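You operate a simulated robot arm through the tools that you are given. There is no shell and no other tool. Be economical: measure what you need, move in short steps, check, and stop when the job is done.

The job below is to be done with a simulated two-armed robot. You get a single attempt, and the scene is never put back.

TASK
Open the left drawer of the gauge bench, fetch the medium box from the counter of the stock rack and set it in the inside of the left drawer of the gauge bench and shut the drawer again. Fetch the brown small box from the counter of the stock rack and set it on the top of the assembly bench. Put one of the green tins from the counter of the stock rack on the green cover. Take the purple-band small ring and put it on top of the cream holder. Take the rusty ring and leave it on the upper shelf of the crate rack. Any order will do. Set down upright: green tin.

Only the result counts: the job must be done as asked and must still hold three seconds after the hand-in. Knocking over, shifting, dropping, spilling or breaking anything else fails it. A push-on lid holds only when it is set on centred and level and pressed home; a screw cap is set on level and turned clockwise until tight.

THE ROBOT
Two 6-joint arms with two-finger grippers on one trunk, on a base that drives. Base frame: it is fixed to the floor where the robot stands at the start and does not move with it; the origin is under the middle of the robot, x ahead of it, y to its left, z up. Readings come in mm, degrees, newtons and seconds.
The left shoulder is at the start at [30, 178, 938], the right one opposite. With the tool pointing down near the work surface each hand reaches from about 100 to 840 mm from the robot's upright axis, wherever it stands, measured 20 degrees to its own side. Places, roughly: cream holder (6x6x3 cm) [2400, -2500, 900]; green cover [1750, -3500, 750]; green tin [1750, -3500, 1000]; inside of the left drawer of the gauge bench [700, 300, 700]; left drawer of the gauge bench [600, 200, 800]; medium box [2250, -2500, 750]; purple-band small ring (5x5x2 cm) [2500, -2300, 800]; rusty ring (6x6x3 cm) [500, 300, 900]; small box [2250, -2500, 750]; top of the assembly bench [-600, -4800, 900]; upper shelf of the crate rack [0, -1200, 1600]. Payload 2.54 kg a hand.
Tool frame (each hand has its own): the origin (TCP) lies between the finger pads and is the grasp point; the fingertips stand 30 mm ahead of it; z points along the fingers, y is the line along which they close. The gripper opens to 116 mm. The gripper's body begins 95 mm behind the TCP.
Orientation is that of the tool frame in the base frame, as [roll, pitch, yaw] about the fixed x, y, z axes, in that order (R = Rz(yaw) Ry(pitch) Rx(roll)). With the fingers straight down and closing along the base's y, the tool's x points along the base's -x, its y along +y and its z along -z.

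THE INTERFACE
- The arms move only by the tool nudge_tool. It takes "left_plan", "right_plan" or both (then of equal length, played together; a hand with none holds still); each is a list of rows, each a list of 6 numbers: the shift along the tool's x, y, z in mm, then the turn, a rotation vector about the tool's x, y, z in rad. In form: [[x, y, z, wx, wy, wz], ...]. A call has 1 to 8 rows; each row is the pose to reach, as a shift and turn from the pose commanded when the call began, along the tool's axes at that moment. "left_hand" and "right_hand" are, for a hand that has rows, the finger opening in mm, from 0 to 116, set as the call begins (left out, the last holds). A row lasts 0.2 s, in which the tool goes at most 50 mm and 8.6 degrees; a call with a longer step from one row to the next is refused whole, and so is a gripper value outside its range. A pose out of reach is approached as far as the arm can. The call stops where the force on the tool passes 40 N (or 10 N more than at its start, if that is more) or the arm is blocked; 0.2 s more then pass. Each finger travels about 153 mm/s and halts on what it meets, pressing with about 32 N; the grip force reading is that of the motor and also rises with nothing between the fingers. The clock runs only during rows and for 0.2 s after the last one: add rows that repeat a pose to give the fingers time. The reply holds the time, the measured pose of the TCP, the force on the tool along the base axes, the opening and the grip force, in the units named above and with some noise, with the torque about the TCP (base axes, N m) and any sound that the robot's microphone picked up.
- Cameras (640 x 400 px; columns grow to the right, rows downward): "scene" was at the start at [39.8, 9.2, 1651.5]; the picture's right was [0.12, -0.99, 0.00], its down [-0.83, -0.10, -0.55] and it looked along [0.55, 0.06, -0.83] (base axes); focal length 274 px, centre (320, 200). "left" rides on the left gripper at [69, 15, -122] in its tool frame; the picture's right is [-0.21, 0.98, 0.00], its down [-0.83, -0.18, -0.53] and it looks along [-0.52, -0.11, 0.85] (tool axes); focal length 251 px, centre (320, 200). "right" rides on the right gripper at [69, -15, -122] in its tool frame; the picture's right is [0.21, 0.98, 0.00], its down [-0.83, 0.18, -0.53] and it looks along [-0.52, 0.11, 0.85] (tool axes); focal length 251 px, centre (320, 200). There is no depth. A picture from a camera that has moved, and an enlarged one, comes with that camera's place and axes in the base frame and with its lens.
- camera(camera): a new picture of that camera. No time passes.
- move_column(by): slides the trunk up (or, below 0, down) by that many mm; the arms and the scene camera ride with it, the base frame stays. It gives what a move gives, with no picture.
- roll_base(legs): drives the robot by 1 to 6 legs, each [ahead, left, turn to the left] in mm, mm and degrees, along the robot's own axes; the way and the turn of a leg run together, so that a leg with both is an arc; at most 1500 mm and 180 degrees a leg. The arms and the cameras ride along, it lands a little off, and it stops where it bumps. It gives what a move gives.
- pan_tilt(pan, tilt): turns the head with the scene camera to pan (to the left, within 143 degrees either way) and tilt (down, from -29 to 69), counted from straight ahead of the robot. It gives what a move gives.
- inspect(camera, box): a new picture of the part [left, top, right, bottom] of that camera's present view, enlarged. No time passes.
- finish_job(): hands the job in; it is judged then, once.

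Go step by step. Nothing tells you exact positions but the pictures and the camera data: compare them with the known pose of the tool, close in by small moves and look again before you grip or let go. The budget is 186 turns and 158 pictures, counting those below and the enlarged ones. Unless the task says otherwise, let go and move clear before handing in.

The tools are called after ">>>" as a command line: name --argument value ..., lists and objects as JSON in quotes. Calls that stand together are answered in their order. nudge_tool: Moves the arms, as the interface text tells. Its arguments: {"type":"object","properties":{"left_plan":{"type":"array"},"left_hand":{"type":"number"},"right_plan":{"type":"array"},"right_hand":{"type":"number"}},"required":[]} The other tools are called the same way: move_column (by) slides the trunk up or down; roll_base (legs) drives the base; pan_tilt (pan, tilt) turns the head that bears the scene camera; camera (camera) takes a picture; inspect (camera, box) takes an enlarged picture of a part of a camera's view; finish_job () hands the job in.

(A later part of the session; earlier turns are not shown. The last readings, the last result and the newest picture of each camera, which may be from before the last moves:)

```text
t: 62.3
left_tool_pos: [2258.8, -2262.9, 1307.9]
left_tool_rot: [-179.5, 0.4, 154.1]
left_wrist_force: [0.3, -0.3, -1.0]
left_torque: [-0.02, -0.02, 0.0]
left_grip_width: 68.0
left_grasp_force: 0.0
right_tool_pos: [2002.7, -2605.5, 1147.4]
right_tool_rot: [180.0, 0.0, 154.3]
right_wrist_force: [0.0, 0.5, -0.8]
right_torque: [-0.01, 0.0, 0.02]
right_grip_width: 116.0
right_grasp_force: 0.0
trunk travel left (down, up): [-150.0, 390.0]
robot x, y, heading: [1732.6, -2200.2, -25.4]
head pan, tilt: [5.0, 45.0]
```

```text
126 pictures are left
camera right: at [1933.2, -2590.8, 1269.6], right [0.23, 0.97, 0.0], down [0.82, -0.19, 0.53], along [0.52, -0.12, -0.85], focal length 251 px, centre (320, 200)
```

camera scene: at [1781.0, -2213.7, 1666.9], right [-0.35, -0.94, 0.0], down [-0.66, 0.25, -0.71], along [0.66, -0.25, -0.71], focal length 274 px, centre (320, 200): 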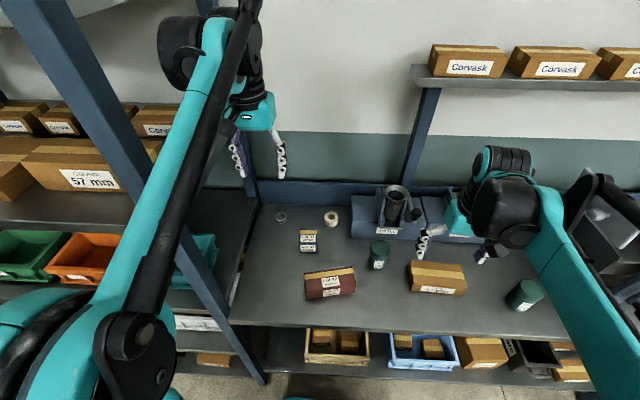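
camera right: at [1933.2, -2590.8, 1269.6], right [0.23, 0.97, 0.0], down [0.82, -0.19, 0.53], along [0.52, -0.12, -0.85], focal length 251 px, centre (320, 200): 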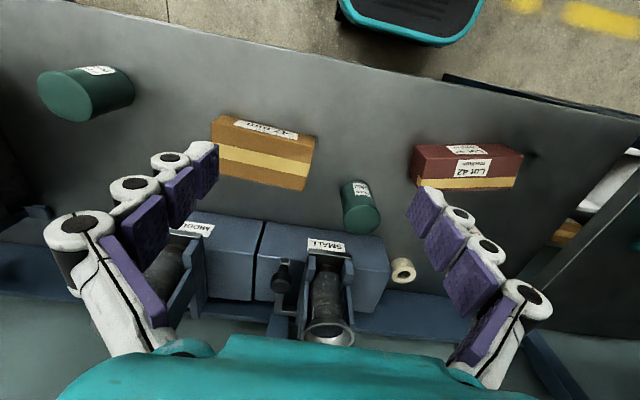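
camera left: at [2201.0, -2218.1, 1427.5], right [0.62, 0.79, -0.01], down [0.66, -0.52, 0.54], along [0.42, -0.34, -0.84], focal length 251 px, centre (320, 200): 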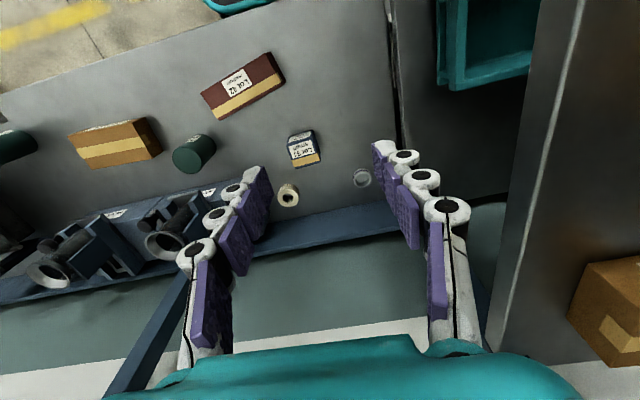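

Both views agree: ring top ≈(2498,−2321,862), cream holder ≈(2415,−2498). The left arm is rather near the tall shelf's post, so I'll shift the base right 100 mm, then hover over the ring.

>>> roll_base --legs '[[0, -100, 0], [30, 0, 0]]'

>>> nudge_tool --left_plan '[[-26, 19, 35, 0, 0, 0], [-52, 38, 70, 0, 0, 0], [-78, 57, 105, 0, 0, 0], [-105, 76, 140, 0, 0, 0], [-132, 95, 175, 0, 0, 0], [-158, 114, 210, 0, 0, 0], [-185, 133, 245, 0, 0, 0], [-211, 151, 280, 0, 0, 0]]' --left_hand 90

>>> camera --camera "left"

>>> camera --camera "scene"

```text
t: 63.9
left_tool_pos: [2241.4, -2366.7, 1305.5]
left_tool_rot: [-179.4, 0.3, 154.1]
left_wrist_force: [0.3, -1.0, -0.2]
left_torque: [0.03, 0.08, 0.0]
left_grip_width: 68.0
left_grasp_force: 0.1
right_tool_pos: [1986.1, -2710.3, 1147.0]
right_tool_rot: [180.0, -0.1, 154.3]
right_wrist_force: [-0.4, 0.9, -0.4]
right_torque: [0.01, 0.07, 0.04]
right_grip_width: 116.3
right_grasp_force: 0.1
trunk travel left (down, up): [-150.0, 390.0]
robot x, y, heading: [1711.4, -2301.3, -25.6]
head pan, tilt: [5.0, 45.0]
```

```text
t: 65.7
left_tool_pos: [2497.4, -2323.2, 1026.1]
left_tool_rot: [-179.6, 0.3, 154.1]
left_wrist_force: [-0.5, 0.3, -1.1]
left_torque: [0.0, 0.05, 0.0]
left_grip_width: 90.0
left_grasp_force: 0.1
right_tool_pos: [1986.9, -2709.1, 1148.0]
right_tool_rot: [179.9, -0.1, 154.2]
right_wrist_force: [-0.4, 0.2, -0.8]
right_torque: [-0.02, 0.02, 0.0]
right_grip_width: 116.1
right_grasp_force: 0.1
trunk travel left (down, up): [-150.0, 390.0]
robot x, y, heading: [1714.9, -2299.4, -25.7]
head pan, tilt: [5.0, 45.0]
```

```text
125 pictures are left
camera left: at [2440.7, -2279.0, 1146.1], right [0.62, 0.78, -0.01], down [0.66, -0.52, 0.54], along [0.42, -0.34, -0.84], focal length 251 px, centre (320, 200)
```

left: 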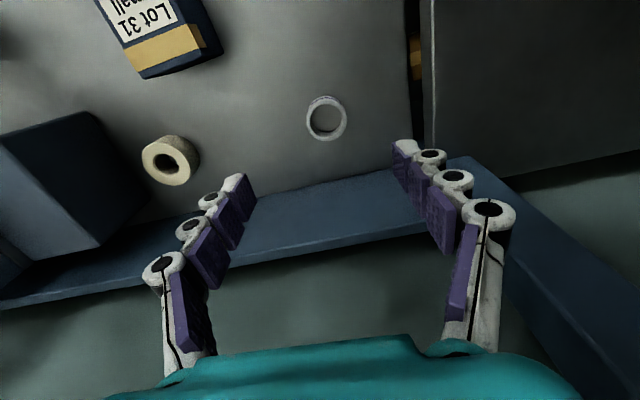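

```text
124 pictures are left
camera scene: at [1766.2, -2316.3, 1666.8], right [-0.35, -0.94, 0.0], down [-0.66, 0.25, -0.71], along [0.66, -0.25, -0.71], focal length 274 px, centre (320, 200)
```

scene: 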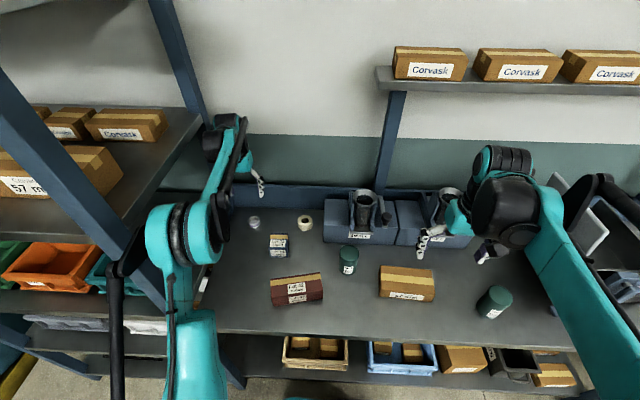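

Hovering over the ring; small correction and descend to just above the counter.

>>> nudge_tool --left_plan '[[-4, 3, 45, 0, 0, 0], [-4, 3, 90, 0, 0, 0], [-4, 3, 115, 0, 0, 0], [-4, 3, 130, 0, 0, 0]]' --left_hand 75

>>> camera --camera "left"

```text
t: 66.7
left_tool_pos: [2502.5, -2324.8, 897.9]
left_tool_rot: [-179.5, 0.5, 154.1]
left_wrist_force: [-0.4, 0.2, 0.2]
left_torque: [0.02, -0.05, -0.04]
left_grip_width: 75.0
left_grasp_force: 0.1
right_tool_pos: [1985.2, -2709.9, 1147.2]
right_tool_rot: [180.0, 0.0, 154.2]
right_wrist_force: [0.6, 0.1, 0.2]
right_torque: [0.01, 0.01, -0.01]
right_grip_width: 116.1
right_grasp_force: 0.0
trunk travel left (down, up): [-150.0, 390.0]
robot x, y, heading: [1713.5, -2299.1, -25.8]
head pan, tilt: [5.0, 45.0]
```

```text
123 pictures are left
camera left: at [2446.0, -2280.7, 1018.3], right [0.62, 0.78, -0.01], down [0.66, -0.52, 0.54], along [0.42, -0.34, -0.84], focal length 251 px, centre (320, 200)
```

left: 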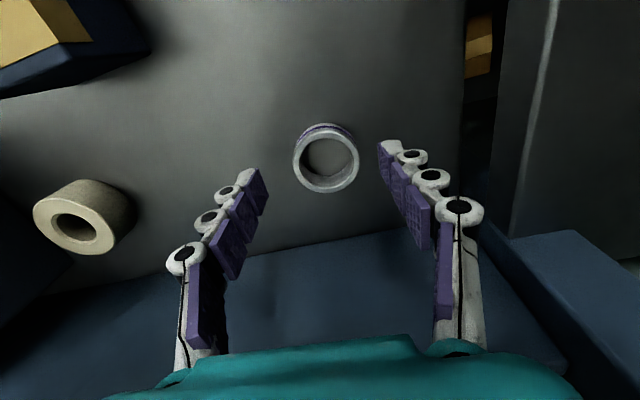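

Centred within a few mm. Descending 14 mm and closing gently.

>>> nudge_tool --left_plan '[[0, 3, 7, 0, 0, 0], [0, 3, 14, 0, 0, 0], [0, 3, 14, 0, 0, 0]]'

>>> nudge_tool --left_plan '[[0, 0, 0, 0, 0, 0], [0, 0, 0, 0, 0, 0], [0, 0, 0, 0, 0, 0]]' --left_hand 30

>>> camera --camera "left"

```text
t: 67.5
left_tool_pos: [2504.5, -2322.2, 883.6]
left_tool_rot: [-179.6, 0.4, 154.1]
left_wrist_force: [-0.9, -0.3, 0.0]
left_torque: [-0.01, 0.02, 0.02]
left_grip_width: 75.0
left_grasp_force: 0.0
right_tool_pos: [1985.0, -2709.4, 1148.1]
right_tool_rot: [-179.9, 0.0, 154.2]
right_wrist_force: [0.1, 0.0, -0.3]
right_torque: [0.02, -0.01, -0.03]
right_grip_width: 116.1
right_grasp_force: 0.0
trunk travel left (down, up): [-150.0, 390.0]
robot x, y, heading: [1716.3, -2304.0, -25.9]
head pan, tilt: [5.0, 45.0]
```

```text
t: 68.3
left_tool_pos: [2503.4, -2322.2, 884.5]
left_tool_rot: [-179.5, 0.5, 154.1]
left_wrist_force: [0.6, -0.8, 0.0]
left_torque: [0.05, 0.01, 0.03]
left_grip_width: 46.0
left_grasp_force: 31.7
right_tool_pos: [1984.6, -2709.3, 1148.7]
right_tool_rot: [179.9, 0.0, 154.3]
right_wrist_force: [0.2, 0.8, 0.4]
right_torque: [-0.02, -0.01, -0.02]
right_grip_width: 116.1
right_grasp_force: 0.1
trunk travel left (down, up): [-150.0, 390.0]
robot x, y, heading: [1716.0, -2299.4, -26.1]
head pan, tilt: [5.0, 45.0]
```

```text
122 pictures are left
camera left: at [2447.2, -2278.0, 1004.3], right [0.62, 0.78, -0.01], down [0.66, -0.52, 0.54], along [0.42, -0.34, -0.84], focal length 251 px, centre (320, 200)
```

left: 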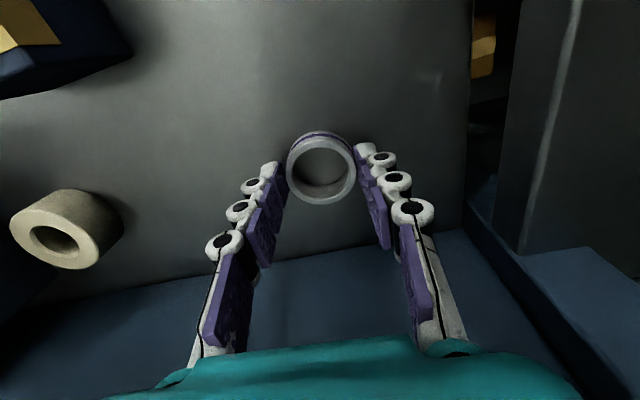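

Ring gripped at 46 mm. Lifting and moving over the cream holder.

>>> nudge_tool --left_plan '[[0, 0, -35, 0, 0, 0], [0, 0, -75, 0, 0, 0], [1, -40, -90, 0, 0, 0], [1, -80, -90, 0, 0, 0], [2, -120, -90, 0, 0, 0], [2, -160, -90, 0, 0, 0], [2, -197, -90, 0, 0, 0], [2, -197, -90, 0, 0, 0]]'

>>> camera --camera "left"

>>> inspect --camera "scene" --box '[220, 180, 380, 280]'

```text
t: 70.1
left_tool_pos: [2416.1, -2497.8, 976.8]
left_tool_rot: [-179.5, 0.4, 154.1]
left_wrist_force: [0.1, -0.8, -1.4]
left_torque: [-0.02, 0.0, -0.01]
left_grip_width: 45.7
left_grasp_force: 32.0
right_tool_pos: [1984.5, -2708.7, 1146.6]
right_tool_rot: [180.0, 0.0, 154.2]
right_wrist_force: [-0.2, 0.4, -0.2]
right_torque: [-0.02, 0.01, 0.02]
right_grip_width: 116.0
right_grasp_force: 0.0
trunk travel left (down, up): [-150.0, 390.0]
robot x, y, heading: [1714.5, -2300.4, -26.1]
head pan, tilt: [5.0, 45.0]
```

```text
121 pictures are left
camera left: at [2358.5, -2453.2, 1096.1], right [0.62, 0.79, -0.01], down [0.66, -0.52, 0.54], along [0.42, -0.34, -0.84], focal length 251 px, centre (320, 200)
```

left: 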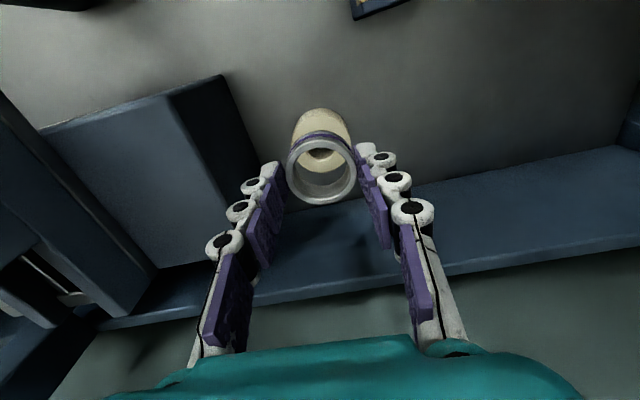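

```text
4.00 times, centred on (300, 230) of scene
camera zoom: at [1764.7, -2315.7, 1666.9], right [-0.35, -0.94, 0.0], down [-0.66, 0.25, -0.71], along [0.66, -0.25, -0.71], focal length 1097 px, centre (400, 80)
```

zoom: 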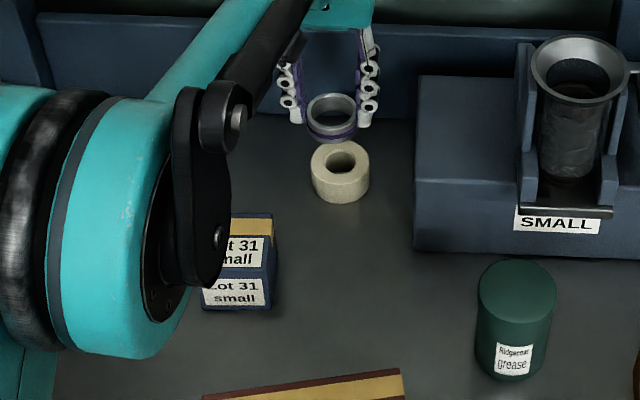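

The ring is nearly over the holder; it needs about 8 mm further back. Moving and lowering to about 12 mm above it.

>>> nudge_tool --left_plan '[[-8, -3, 20, 0, 0, 0], [-8, -3, 40, 0, 0, 0], [-8, -3, 50, 0, 0, 0]]'

>>> inspect --camera "left" --box '[240, 90, 400, 240]'

>>> inspect --camera "scene" --box '[270, 190, 350, 240]'

```text
t: 70.9
left_tool_pos: [2422.2, -2503.5, 924.1]
left_tool_rot: [-179.6, 0.3, 154.1]
left_wrist_force: [-0.1, 1.0, -0.8]
left_torque: [0.02, -0.01, -0.04]
left_grip_width: 45.7
left_grasp_force: 32.1
right_tool_pos: [1985.9, -2708.5, 1148.3]
right_tool_rot: [-180.0, -0.1, 154.1]
right_wrist_force: [0.2, 0.2, -0.5]
right_torque: [0.0, 0.02, 0.0]
right_grip_width: 116.0
right_grasp_force: 0.0
trunk travel left (down, up): [-150.0, 390.0]
robot x, y, heading: [1714.3, -2304.0, -25.6]
head pan, tilt: [5.0, 45.0]
```

```text
2.67 times, centred on (320, 165) of left
camera zoom: at [2365.3, -2459.3, 1044.7], right [0.62, 0.78, -0.01], down [0.66, -0.52, 0.54], along [0.42, -0.34, -0.84], focal length 670 px, centre (320, 293)
```

zoom: 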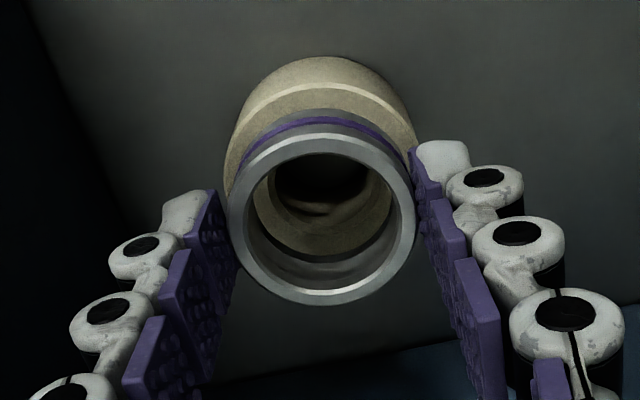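

```text
8.00 times, centred on (310, 215) of scene
camera zoom: at [1764.8, -2316.6, 1666.9], right [-0.35, -0.94, 0.0], down [-0.66, 0.25, -0.71], along [0.66, -0.25, -0.71], focal length 2194 px, centre (400, 80)
```

zoom: 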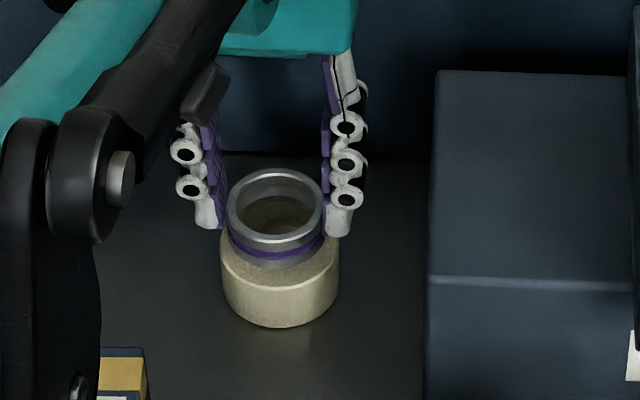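

Ring and holder are aligned within about 2 mm. Correcting 2 mm and lowering to contact.

>>> nudge_tool --left_plan '[[-2, -1, 3, 0, 0, 0], [-2, -1, 6, 0, 0, 0], [-2, -1, 8, 0, 0, 0], [-2, -1, 10, 0, 0, 0], [-2, -1, 12, 0, 0, 0]]'

>>> inspect --camera "scene" --box '[270, 190, 350, 240]'

```text
t: 72.1
left_tool_pos: [2422.5, -2506.2, 913.1]
left_tool_rot: [-179.6, 0.4, 154.1]
left_wrist_force: [3.1, 0.4, 9.8]
left_torque: [0.09, -0.2, -0.03]
left_grip_width: 45.8
left_grasp_force: 32.1
right_tool_pos: [1984.8, -2709.1, 1147.6]
right_tool_rot: [180.0, 0.0, 154.3]
right_wrist_force: [-0.6, 0.8, 0.1]
right_torque: [0.03, 0.0, -0.03]
right_grip_width: 115.8
right_grasp_force: 0.0
trunk travel left (down, up): [-150.0, 390.0]
robot x, y, heading: [1716.3, -2302.2, -25.9]
head pan, tilt: [5.0, 45.0]
```

```text
8.00 times, centred on (310, 215) of scene
camera zoom: at [1763.4, -2316.2, 1667.0], right [-0.35, -0.94, 0.0], down [-0.66, 0.25, -0.71], along [0.66, -0.25, -0.71], focal length 2194 px, centre (400, 80)
```

zoom: 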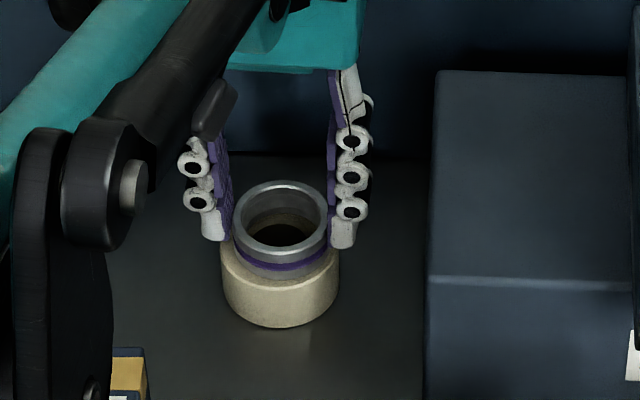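

It rests centred on the holder. Releasing and lifting straight up.

>>> nudge_tool --left_plan '[[0, 0, -1, 0, 0, 0], [0, 0, -1, 0, 0, 0], [0, 0, -1, 0, 0, 0]]' --left_hand 64

>>> nudge_tool --left_plan '[[0, 0, -20, 0, 0, 0], [0, 0, -60, 0, 0, 0], [0, 0, -105, 0, 0, 0], [20, 0, -150, 0, 0, 0], [60, 0, -175, 0, 0, 0], [100, 0, -200, 0, 0, 0], [140, 0, -220, 0, 0, 0]]'

>>> camera --camera "left"

>>> camera --camera "scene"

```text
t: 72.9
left_tool_pos: [2424.0, -2506.8, 913.3]
left_tool_rot: [-179.5, 0.4, 154.1]
left_wrist_force: [0.4, 0.4, -0.7]
left_torque: [-0.01, 0.0, -0.04]
left_grip_width: 63.9
left_grasp_force: 0.0
right_tool_pos: [1985.1, -2710.2, 1147.2]
right_tool_rot: [179.9, 0.0, 154.2]
right_wrist_force: [-0.3, 0.4, -0.1]
right_torque: [-0.05, -0.01, 0.01]
right_grip_width: 116.3
right_grasp_force: 0.2
trunk travel left (down, up): [-150.0, 390.0]
robot x, y, heading: [1714.6, -2303.2, -25.8]
head pan, tilt: [5.0, 45.0]
```

```text
t: 74.5
left_tool_pos: [2294.9, -2444.8, 1136.6]
left_tool_rot: [-179.5, 0.6, 154.2]
left_wrist_force: [-1.2, -0.2, 0.5]
left_torque: [-0.03, -0.04, 0.01]
left_grip_width: 64.0
left_grasp_force: 0.0
right_tool_pos: [1983.3, -2708.2, 1148.6]
right_tool_rot: [-180.0, 0.2, 154.2]
right_wrist_force: [-1.0, -0.2, -0.5]
right_torque: [0.0, -0.01, 0.01]
right_grip_width: 116.1
right_grasp_force: 0.1
trunk travel left (down, up): [-150.0, 390.0]
robot x, y, heading: [1712.3, -2302.6, -25.9]
head pan, tilt: [5.0, 45.0]
```

```text
116 pictures are left
camera left: at [2237.1, -2399.1, 1256.1], right [0.62, 0.78, -0.01], down [0.66, -0.52, 0.54], along [0.42, -0.34, -0.84], focal length 251 px, centre (320, 200)
```

left: 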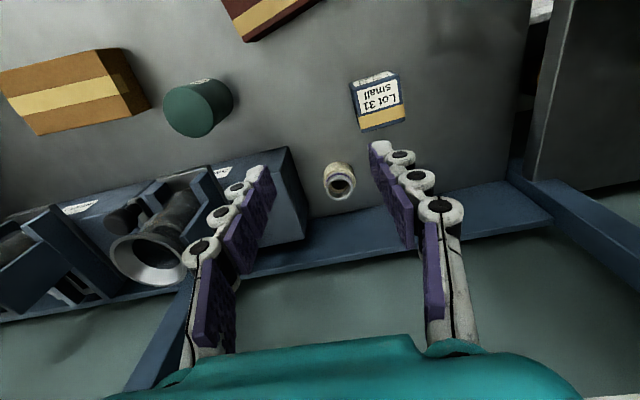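

```text
115 pictures are left
camera scene: at [1762.0, -2315.6, 1667.0], right [-0.35, -0.94, 0.0], down [-0.66, 0.25, -0.71], along [0.66, -0.25, -0.71], focal length 274 px, centre (320, 200)
```

scene: 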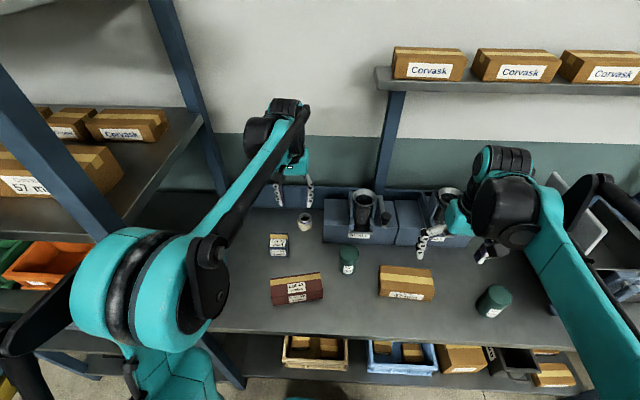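

The purple-band ring stands on the cream holder. Next the green tin and cover: backing off, moving right along the rack and looking.

>>> roll_base --legs '[[-500, 0, 0], [0, -850, 0]]'

>>> pan_tilt --pan -5 --tilt 40

>>> camera --camera "scene"

>>> inspect --camera "scene" --box '[200, 80, 440, 230]'

```text
t: 81.5
left_tool_pos: [1476.9, -2983.7, 1135.2]
left_tool_rot: [-179.6, 0.3, 154.1]
left_wrist_force: [-0.5, 0.3, 0.2]
left_torque: [0.03, 0.0, 0.06]
left_grip_width: 63.8
left_grasp_force: 0.1
right_tool_pos: [1167.1, -3248.3, 1148.3]
right_tool_rot: [-179.9, 0.0, 154.1]
right_wrist_force: [0.8, -0.3, 0.0]
right_torque: [0.02, -0.02, 0.02]
right_grip_width: 116.0
right_grasp_force: 0.0
trunk travel left (down, up): [-150.0, 390.0]
robot x, y, heading: [896.3, -2838.4, -25.9]
head pan, tilt: [5.0, 45.0]
```

```text
t: 82.2
left_tool_pos: [1477.0, -2983.4, 1135.7]
left_tool_rot: [-179.6, 0.3, 154.1]
left_wrist_force: [0.2, -0.2, 0.5]
left_torque: [0.01, 0.0, 0.03]
left_grip_width: 64.0
left_grasp_force: 0.1
right_tool_pos: [1165.5, -3247.8, 1148.1]
right_tool_rot: [180.0, 0.0, 154.1]
right_wrist_force: [0.2, -1.1, 0.0]
right_torque: [-0.06, 0.01, 0.01]
right_grip_width: 116.1
right_grasp_force: 0.0
trunk travel left (down, up): [-150.0, 390.0]
robot x, y, heading: [894.5, -2838.5, -25.6]
head pan, tilt: [-5.0, 40.0]
```

```text
114 pictures are left
camera scene: at [942.8, -2869.7, 1674.1], right [-0.51, -0.86, 0.0], down [-0.55, 0.33, -0.77], along [0.66, -0.39, -0.64], focal length 274 px, centre (320, 200)
```

scene: 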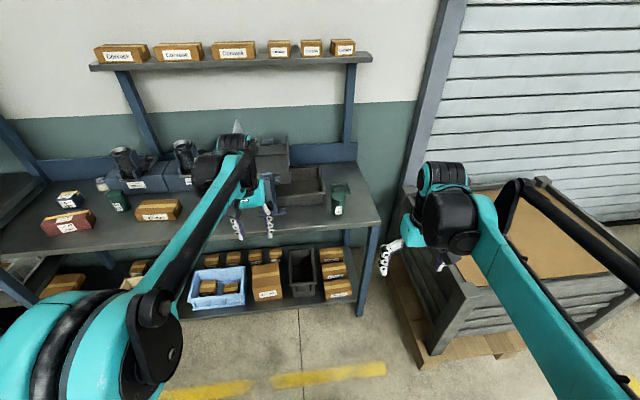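

```text
2.67 times, centred on (320, 155) of scene
camera zoom: at [942.8, -2869.7, 1674.1], right [-0.51, -0.86, 0.0], down [-0.55, 0.33, -0.77], along [0.66, -0.39, -0.64], focal length 731 px, centre (320, 320)
```

zoom: 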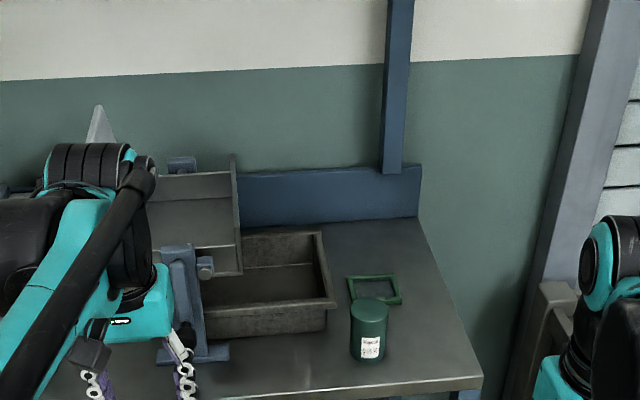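

Tin 3 stands at ≈(1698,−3410) right in front of the green cover (centre ≈(1822,−3506), ~90 mm square). Retracting the left hand so it clears the press, then driving in.

>>> nudge_tool --left_plan '[[40, 10, -10, 0, 0, 0], [80, 20, -20, 0, 0, 0], [120, 30, -30, 0, 0, 0], [160, 40, -40, 0, 0, 0], [200, 50, -50, 0, 0, 0], [240, 60, -60, 0, 0, 0], [280, 70, -70, 0, 0, 0]]'

>>> roll_base --legs '[[450, 0, 0]]'

>>> camera --camera "right"

>>> camera --camera "scene"

```text
t: 83.8
left_tool_pos: [1251.3, -2798.3, 1202.8]
left_tool_rot: [-179.5, 0.5, 154.0]
left_wrist_force: [-0.1, -0.2, -0.1]
left_torque: [-0.02, -0.05, -0.01]
left_grip_width: 63.9
left_grasp_force: 0.1
right_tool_pos: [1163.9, -3246.6, 1148.9]
right_tool_rot: [180.0, 0.1, 154.3]
right_wrist_force: [-0.1, 0.1, 0.7]
right_torque: [0.03, -0.05, -0.03]
right_grip_width: 115.9
right_grasp_force: 0.0
trunk travel left (down, up): [-150.0, 390.0]
robot x, y, heading: [896.2, -2841.9, -25.7]
head pan, tilt: [-5.0, 40.0]
```

```text
t: 86.5
left_tool_pos: [1654.0, -2989.9, 1203.6]
left_tool_rot: [-179.5, 0.4, 154.3]
left_wrist_force: [1.2, -0.4, -0.6]
left_torque: [0.03, 0.0, 0.02]
left_grip_width: 64.1
left_grasp_force: 0.1
right_tool_pos: [1569.7, -3438.7, 1147.4]
right_tool_rot: [-180.0, 0.0, 154.5]
right_wrist_force: [0.1, -0.1, -0.2]
right_torque: [0.02, 0.01, 0.0]
right_grip_width: 116.0
right_grasp_force: 0.0
trunk travel left (down, up): [-150.0, 390.0]
robot x, y, heading: [1295.6, -3033.8, -25.2]
head pan, tilt: [-5.0, 40.0]
```

```text
112 pictures are left
camera right: at [1501.1, -3424.5, 1269.3], right [0.23, 0.97, 0.0], down [0.82, -0.19, 0.53], along [0.52, -0.12, -0.85], focal length 251 px, centre (320, 200)
```

right: 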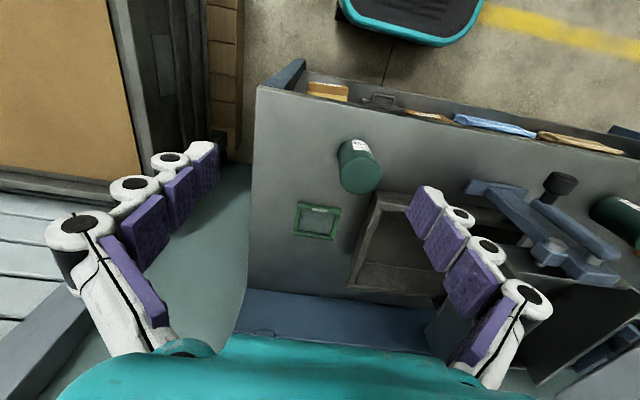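

```text
111 pictures are left
camera scene: at [1344.8, -3062.6, 1674.1], right [-0.51, -0.86, 0.0], down [-0.55, 0.33, -0.77], along [0.66, -0.39, -0.64], focal length 274 px, centre (320, 200)
```

scene: 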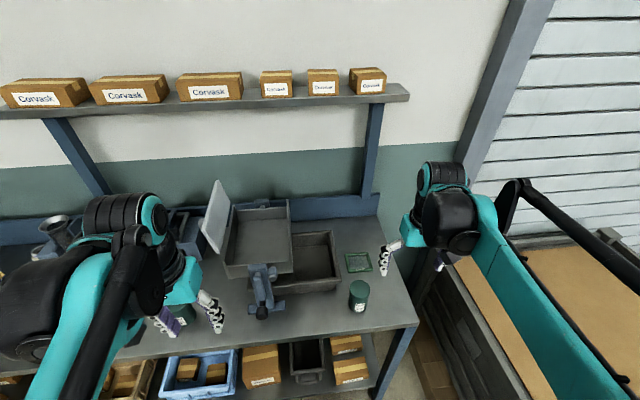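

>>> inspect --camera "right" --box '[260, 120, 420, 260]'

>>> inspect --camera "scene" --box '[310, 230, 410, 320]'

```text
2.86 times, centred on (340, 190) of right
camera zoom: at [1501.1, -3424.5, 1269.3], right [0.23, 0.97, 0.0], down [0.82, -0.19, 0.53], along [0.52, -0.12, -0.85], focal length 718 px, centre (263, 229)
```

zoom: 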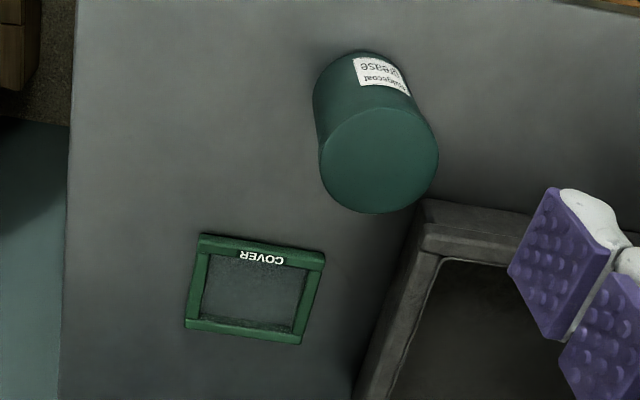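

```text
4.44 times, centred on (360, 275) of scene
camera zoom: at [1344.8, -3062.6, 1674.1], right [-0.51, -0.86, 0.0], down [-0.55, 0.33, -0.77], along [0.66, -0.39, -0.64], focal length 1219 px, centre (142, -133)
```

zoom: 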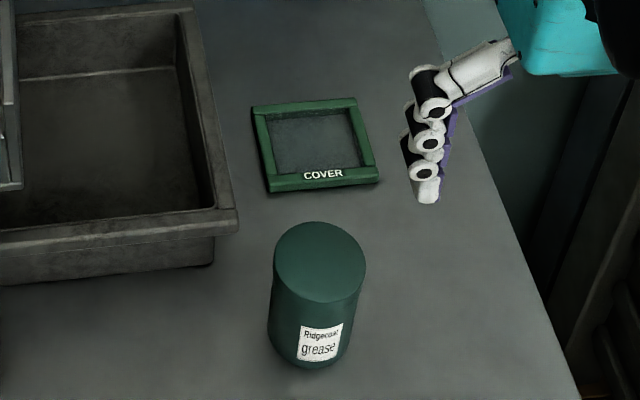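

The cover is a flat green frame labelled COVER at ≈(1810,−3504). Tin 3 is at ≈(1683,−3405), top z≈936. Hovering the right hand over the tin.

>>> nudge_tool --right_plan '[[-22, 20, 36, 0, 0, 0], [-44, 40, 72, 0, 0, 0], [-66, 60, 110, 0, 0, 0], [-87, 80, 145, 0, 0, 0], [-87, 80, 145, 0, 0, 0]]' --right_hand 100

>>> camera --camera "right"

>>> camera --camera "scene"

```text
t: 87.7
left_tool_pos: [1652.7, -2989.6, 1203.2]
left_tool_rot: [-179.6, 0.4, 154.3]
left_wrist_force: [0.0, -0.7, 0.8]
left_torque: [0.0, -0.06, 0.02]
left_grip_width: 63.8
left_grasp_force: 0.0
right_tool_pos: [1683.2, -3404.1, 1005.2]
right_tool_rot: [179.9, 0.0, 154.5]
right_wrist_force: [-0.6, 0.6, 0.0]
right_torque: [0.01, 0.04, -0.02]
right_grip_width: 100.1
right_grasp_force: 0.0
trunk travel left (down, up): [-150.0, 390.0]
robot x, y, heading: [1296.1, -3029.6, -25.1]
head pan, tilt: [-5.0, 40.0]
```

```text
108 pictures are left
camera right: at [1613.9, -3388.4, 1126.1], right [0.23, 0.97, 0.0], down [0.82, -0.19, 0.53], along [0.52, -0.12, -0.85], focal length 251 px, centre (320, 200)
```

right: 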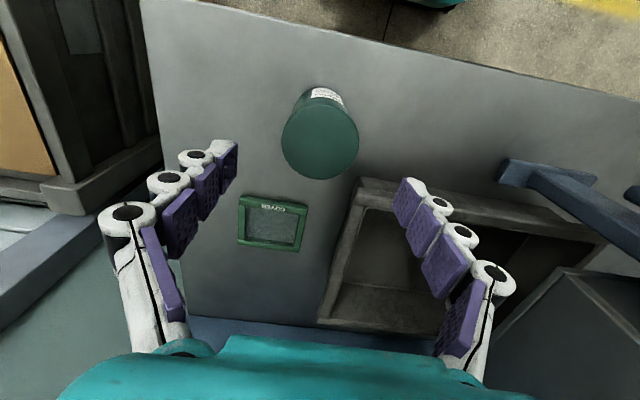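

```text
107 pictures are left
camera scene: at [1342.8, -3062.1, 1674.2], right [-0.51, -0.86, 0.0], down [-0.55, 0.33, -0.77], along [0.66, -0.39, -0.64], focal length 274 px, centre (320, 200)
```

scene: 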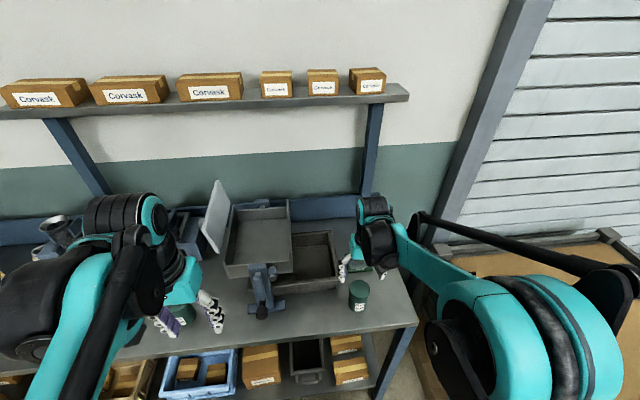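

Tin centred to ~3 mm. Descending around it and gripping.

>>> nudge_tool --right_plan '[[3, 0, 40, 0, 0, 0], [3, 0, 75, 0, 0, 0], [3, 0, 104, 0, 0, 0], [3, 0, 104, 0, 0, 0]]'

>>> nudge_tool --right_plan '[[0, 0, 0, 0, 0, 0], [0, 0, 0, 0, 0, 0], [0, 0, 0, 0, 0, 0]]' --right_hand 50

>>> camera --camera "right"

```text
t: 88.7
left_tool_pos: [1652.2, -2990.1, 1203.9]
left_tool_rot: [-179.5, 0.5, 154.3]
left_wrist_force: [-0.2, -1.3, 0.2]
left_torque: [0.05, -0.02, 0.0]
left_grip_width: 63.9
left_grasp_force: 0.1
right_tool_pos: [1679.8, -3402.7, 898.4]
right_tool_rot: [-179.9, 0.0, 154.5]
right_wrist_force: [-0.5, -0.3, 0.9]
right_torque: [-0.01, 0.03, 0.01]
right_grip_width: 99.9
right_grasp_force: 0.0
trunk travel left (down, up): [-150.0, 390.0]
robot x, y, heading: [1300.2, -3032.3, -25.7]
head pan, tilt: [-5.0, 40.0]
```

```text
t: 89.5
left_tool_pos: [1652.8, -2990.1, 1202.6]
left_tool_rot: [-179.4, 0.4, 154.3]
left_wrist_force: [0.2, 0.3, -0.5]
left_torque: [0.04, -0.01, -0.01]
left_grip_width: 64.3
left_grasp_force: 0.0
right_tool_pos: [1680.6, -3403.7, 899.3]
right_tool_rot: [-180.0, 0.0, 154.5]
right_wrist_force: [1.1, -0.3, 2.4]
right_torque: [0.15, -0.1, 0.0]
right_grip_width: 58.7
right_grasp_force: 32.2
trunk travel left (down, up): [-150.0, 390.0]
robot x, y, heading: [1298.6, -3032.7, -25.7]
head pan, tilt: [-5.0, 40.0]
```

```text
106 pictures are left
camera right: at [1611.3, -3388.2, 1020.9], right [0.23, 0.97, 0.0], down [0.82, -0.19, 0.53], along [0.52, -0.12, -0.85], focal length 251 px, centre (320, 200)
```

right: 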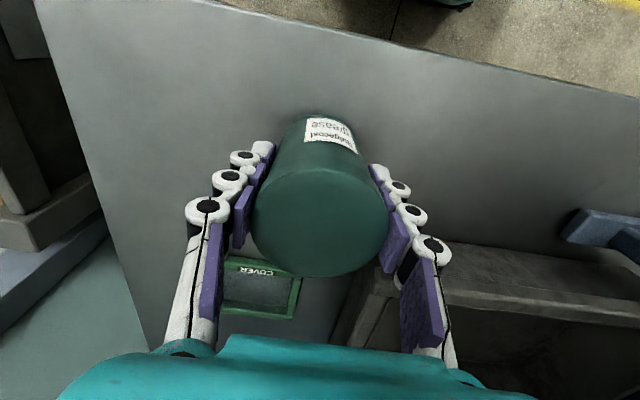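

Tin gripped. Lifting and carrying it over the cover.

>>> nudge_tool --right_plan '[[0, 0, -35, 0, 0, 0], [0, 0, -75, 0, 0, 0], [-35, -9, -90, 0, 0, 0], [-75, -18, -90, 0, 0, 0], [-115, -27, -90, 0, 0, 0], [-150, -35, -90, 0, 0, 0], [-150, -35, -90, 0, 0, 0]]'

>>> camera --camera "right"

>>> inspect --camera "scene" --box '[300, 210, 420, 310]'

```text
t: 91.1
left_tool_pos: [1652.2, -2988.9, 1204.2]
left_tool_rot: [-179.6, 0.4, 154.3]
left_wrist_force: [-0.1, -0.1, -0.5]
left_torque: [-0.01, -0.04, 0.03]
left_grip_width: 63.8
left_grasp_force: 0.0
right_tool_pos: [1799.4, -3499.8, 988.8]
right_tool_rot: [-180.0, 0.0, 154.6]
right_wrist_force: [0.1, 0.4, -2.2]
right_torque: [-0.04, 0.01, -0.02]
right_grip_width: 58.7
right_grasp_force: 31.8
trunk travel left (down, up): [-150.0, 390.0]
robot x, y, heading: [1297.2, -3027.8, -25.3]
head pan, tilt: [-5.0, 40.0]
```

```text
105 pictures are left
camera right: at [1730.9, -3484.7, 1109.7], right [0.23, 0.97, 0.0], down [0.82, -0.19, 0.53], along [0.52, -0.12, -0.85], focal length 251 px, centre (320, 200)
```

right: 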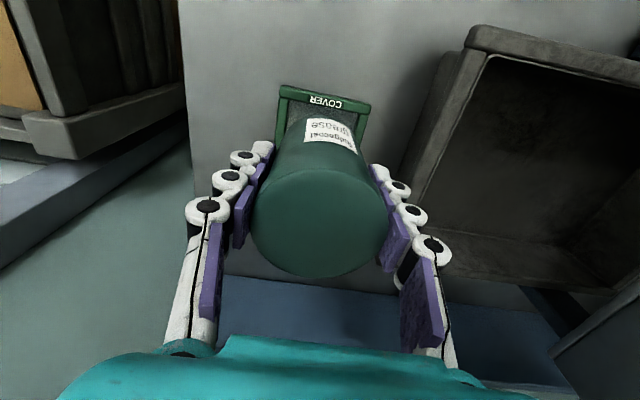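

```text
4.00 times, centred on (360, 260) of scene
camera zoom: at [1343.2, -3061.7, 1674.2], right [-0.51, -0.86, 0.0], down [-0.55, 0.33, -0.77], along [0.66, -0.39, -0.64], focal length 1097 px, centre (160, -40)
```

zoom: 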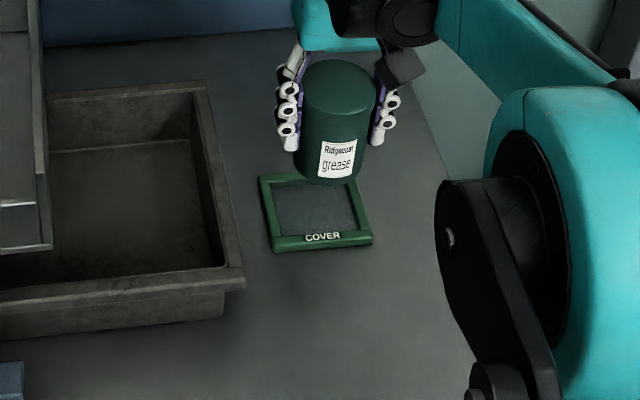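

Cover centre refined to (1812,−3504); tin needs 15 mm further back. Shifting and lowering to about 12 mm above.

>>> nudge_tool --right_plan '[[-15, 2, 20, 0, 0, 0], [-15, 2, 45, 0, 0, 0], [-15, 2, 68, 0, 0, 0], [-15, 2, 68, 0, 0, 0]]'

>>> inspect --camera "right" --box '[220, 60, 420, 185]'

>>> inspect --camera "scene" --box '[340, 220, 420, 280]'

```text
t: 92.1
left_tool_pos: [1652.6, -2989.8, 1203.8]
left_tool_rot: [-179.5, 0.4, 154.3]
left_wrist_force: [0.6, -0.3, -0.4]
left_torque: [-0.01, 0.02, 0.02]
left_grip_width: 63.6
left_grasp_force: 0.1
right_tool_pos: [1815.9, -3504.3, 919.6]
right_tool_rot: [-179.9, 0.1, 154.5]
right_wrist_force: [0.5, 0.4, -0.9]
right_torque: [0.01, 0.0, 0.03]
right_grip_width: 59.0
right_grasp_force: 32.1
trunk travel left (down, up): [-150.0, 390.0]
robot x, y, heading: [1297.8, -3034.1, -25.4]
head pan, tilt: [-5.0, 40.0]
```

```text
3.20 times, centred on (320, 122) of right
camera zoom: at [1746.0, -3489.0, 1041.4], right [0.23, 0.97, 0.0], down [0.82, -0.19, 0.53], along [0.52, -0.12, -0.85], focal length 805 px, centre (320, 448)
```

zoom: 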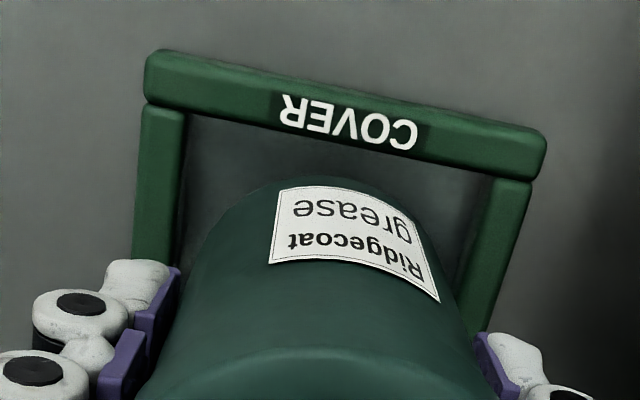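

```text
6.67 times, centred on (380, 250) of scene
camera zoom: at [1343.7, -3062.0, 1674.2], right [-0.51, -0.86, 0.0], down [-0.55, 0.33, -0.77], along [0.66, -0.39, -0.64], focal length 1828 px, centre (-80, -133)
```

zoom: 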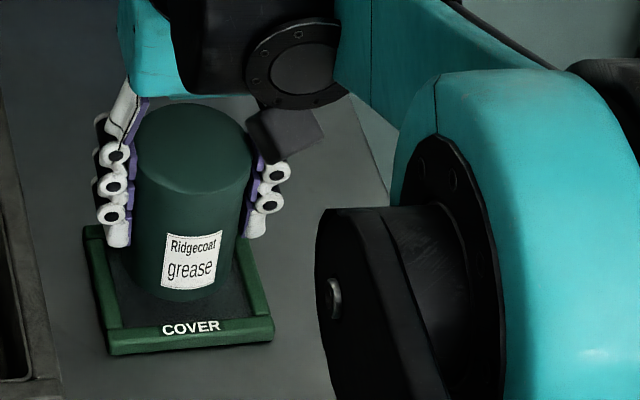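

Tin is over the middle of the frame. Lowering to contact in small steps.

>>> nudge_tool --right_plan '[[2, 0, 4, 0, 0, 0], [2, 0, 7, 0, 0, 0], [2, 0, 9, 0, 0, 0], [2, 0, 11, 0, 0, 0], [2, 0, 13, 0, 0, 0], [2, 0, 15, 0, 0, 0], [2, 0, 17, 0, 0, 0], [2, 0, 19, 0, 0, 0]]'

>>> inspect --camera "scene" --box '[340, 220, 420, 280]'

```text
t: 93.9
left_tool_pos: [1652.6, -2988.8, 1203.0]
left_tool_rot: [-179.5, 0.5, 154.3]
left_wrist_force: [0.2, -0.3, -0.1]
left_torque: [-0.01, -0.02, -0.01]
left_grip_width: 64.0
left_grasp_force: 0.0
right_tool_pos: [1810.9, -3502.4, 902.9]
right_tool_rot: [180.0, 0.1, 154.6]
right_wrist_force: [1.1, -4.2, 22.1]
right_torque: [-0.17, -0.08, 0.04]
right_grip_width: 58.9
right_grasp_force: 31.7
trunk travel left (down, up): [-150.0, 390.0]
robot x, y, heading: [1298.4, -3030.7, -25.5]
head pan, tilt: [-5.0, 40.0]
```

```text
6.67 times, centred on (380, 250) of scene
camera zoom: at [1342.0, -3060.9, 1674.3], right [-0.51, -0.86, 0.0], down [-0.55, 0.33, -0.77], along [0.66, -0.39, -0.64], focal length 1828 px, centre (-80, -133)
```

zoom: 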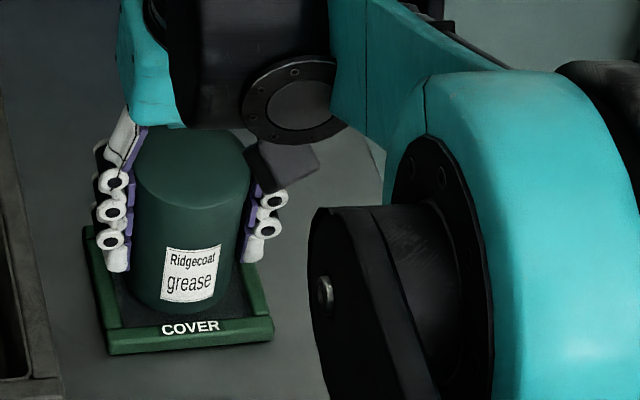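

Contact, tin stands on the plate. Releasing and lifting.

>>> nudge_tool --right_plan '[[0, 0, -2, 0, 0, 0], [0, 0, -2, 0, 0, 0], [0, 0, -2, 0, 0, 0]]' --right_hand 80

>>> nudge_tool --right_plan '[[0, 0, -30, 0, 0, 0], [0, 0, -75, 0, 0, 0], [0, 0, -120, 0, 0, 0], [0, 0, -165, 0, 0, 0], [40, 0, -190, 0, 0, 0], [85, 0, -210, 0, 0, 0], [130, 0, -230, 0, 0, 0]]'

>>> inspect --camera "scene" --box '[320, 200, 440, 290]'

>>> camera --camera "right"

```text
t: 94.7
left_tool_pos: [1654.8, -2989.3, 1202.6]
left_tool_rot: [-179.5, 0.4, 154.3]
left_wrist_force: [-0.4, 0.3, 0.6]
left_torque: [-0.02, 0.0, -0.03]
left_grip_width: 64.3
left_grasp_force: 0.0
right_tool_pos: [1811.6, -3503.9, 902.3]
right_tool_rot: [-179.9, 0.0, 154.5]
right_wrist_force: [-0.2, 0.5, 0.4]
right_torque: [0.02, -0.02, 0.0]
right_grip_width: 80.1
right_grasp_force: 0.1
trunk travel left (down, up): [-150.0, 390.0]
robot x, y, heading: [1297.1, -3034.3, -25.4]
head pan, tilt: [-5.0, 40.0]
```

```text
t: 96.3
left_tool_pos: [1651.2, -2988.6, 1204.2]
left_tool_rot: [-179.5, 0.5, 154.4]
left_wrist_force: [0.0, 0.7, -0.9]
left_torque: [-0.02, -0.05, 0.03]
left_grip_width: 63.8
left_grasp_force: 0.1
right_tool_pos: [1693.7, -3445.0, 1134.1]
right_tool_rot: [179.9, 0.1, 154.5]
right_wrist_force: [-0.1, -0.1, 0.5]
right_torque: [-0.01, -0.04, -0.02]
right_grip_width: 80.1
right_grasp_force: 0.1
trunk travel left (down, up): [-150.0, 390.0]
robot x, y, heading: [1297.0, -3032.6, -25.4]
head pan, tilt: [-5.0, 40.0]
```

```text
4.44 times, centred on (380, 245) of scene
camera zoom: at [1341.1, -3060.7, 1674.3], right [-0.51, -0.86, 0.0], down [-0.55, 0.33, -0.77], along [0.66, -0.39, -0.64], focal length 1219 px, centre (53, 0)
```

zoom: 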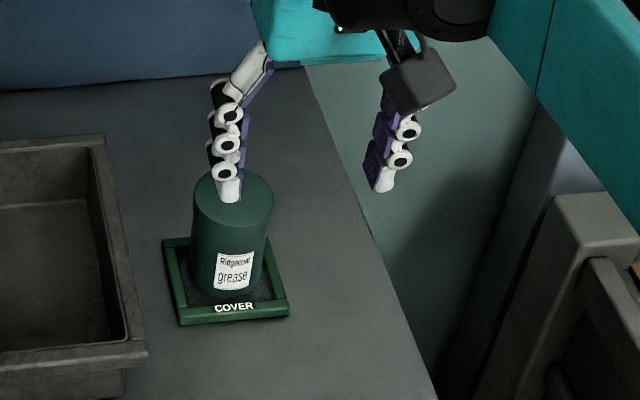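

```text
99 pictures are left
camera right: at [1624.8, -3430.0, 1255.9], right [0.23, 0.97, 0.0], down [0.82, -0.19, 0.54], along [0.52, -0.12, -0.84], focal length 251 px, centre (320, 200)
```

right: 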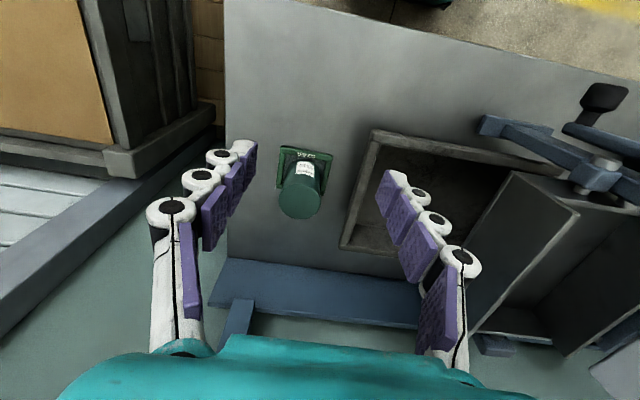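

The tin stands upright on the cover. The fixtures read "47 mm SMALL" / "52 mm MIDDLE", so the brown 47 mm box is the brown small box and the red Lot 42 box is the medium one. Driving back along to them.

>>> roll_base --legs '[[-400, 0, 0], [0, 760, 0], [350, 0, 0]]'

>>> pan_tilt --pan 0 --tilt 45

>>> inspect --camera "scene" --box '[180, 150, 460, 325]'

>>> camera --camera "right"

>>> camera --camera "left"

```text
t: 104.4
left_tool_pos: [1944.1, -2262.2, 1203.0]
left_tool_rot: [-179.5, 0.3, 155.4]
left_wrist_force: [0.2, 0.4, -0.5]
left_torque: [0.01, 0.05, -0.01]
left_grip_width: 64.1
left_grasp_force: 0.0
right_tool_pos: [1996.4, -2718.8, 1133.1]
right_tool_rot: [-179.9, 0.0, 155.5]
right_wrist_force: [0.8, 0.0, -0.3]
right_torque: [0.03, 0.04, -0.01]
right_grip_width: 80.0
right_grasp_force: 0.1
trunk travel left (down, up): [-150.0, 390.0]
robot x, y, heading: [1591.8, -2311.5, -24.6]
head pan, tilt: [-5.0, 40.0]
```

```text
t: 105.1
left_tool_pos: [1943.9, -2262.2, 1202.3]
left_tool_rot: [-179.6, 0.4, 155.3]
left_wrist_force: [-0.9, -0.5, -0.4]
left_torque: [0.0, -0.03, -0.02]
left_grip_width: 64.1
left_grasp_force: 0.1
right_tool_pos: [1995.2, -2716.8, 1132.9]
right_tool_rot: [180.0, -0.1, 155.4]
right_wrist_force: [0.3, -0.4, 0.5]
right_torque: [-0.01, -0.02, 0.02]
right_grip_width: 80.2
right_grasp_force: 0.1
trunk travel left (down, up): [-150.0, 390.0]
robot x, y, heading: [1590.8, -2313.4, -24.4]
head pan, tilt: [0.0, 45.0]
```

```text
2.29 times, centred on (320, 238) of scene
camera zoom: at [1636.2, -2331.8, 1666.9], right [-0.41, -0.91, 0.0], down [-0.64, 0.29, -0.71], along [0.64, -0.29, -0.71], focal length 627 px, centre (320, 114)
```

zoom: 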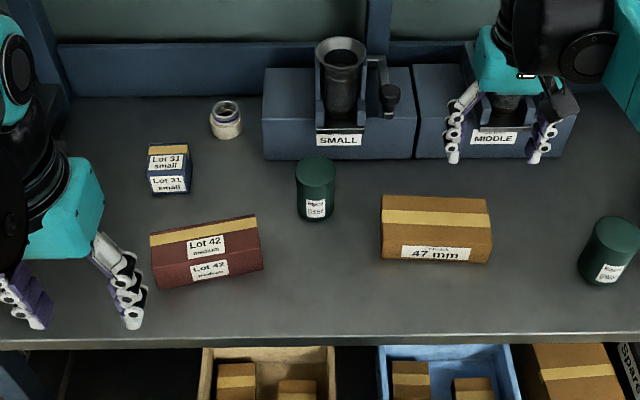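

```text
97 pictures are left
camera right: at [1926.1, -2704.2, 1254.9], right [0.21, 0.98, 0.0], down [0.83, -0.18, 0.53], along [0.52, -0.11, -0.85], focal length 251 px, centre (320, 200)
```

right: 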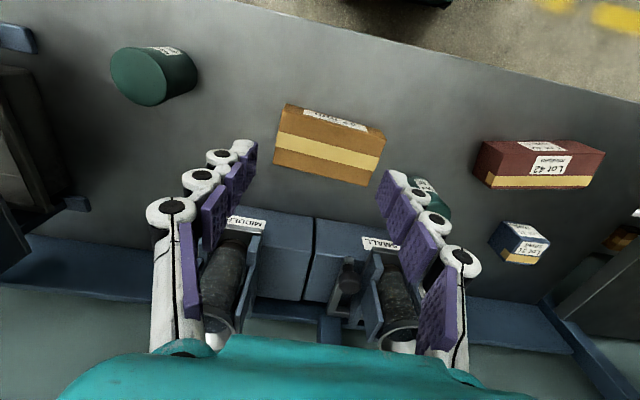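

```text
96 pictures are left
camera left: at [1886.8, -2218.5, 1323.4], right [0.6, 0.8, -0.01], down [0.67, -0.5, 0.54], along [0.43, -0.33, -0.84], focal length 251 px, centre (320, 200)
```

left: 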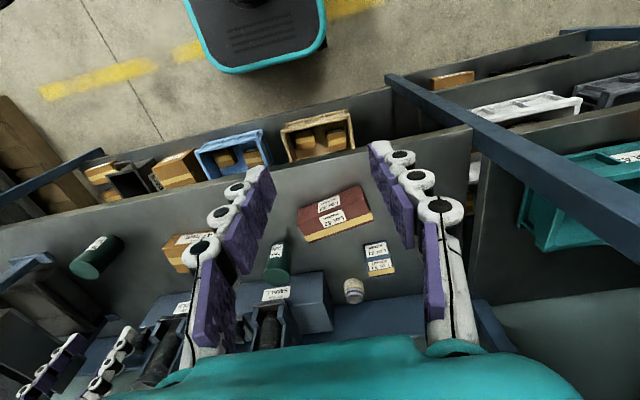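

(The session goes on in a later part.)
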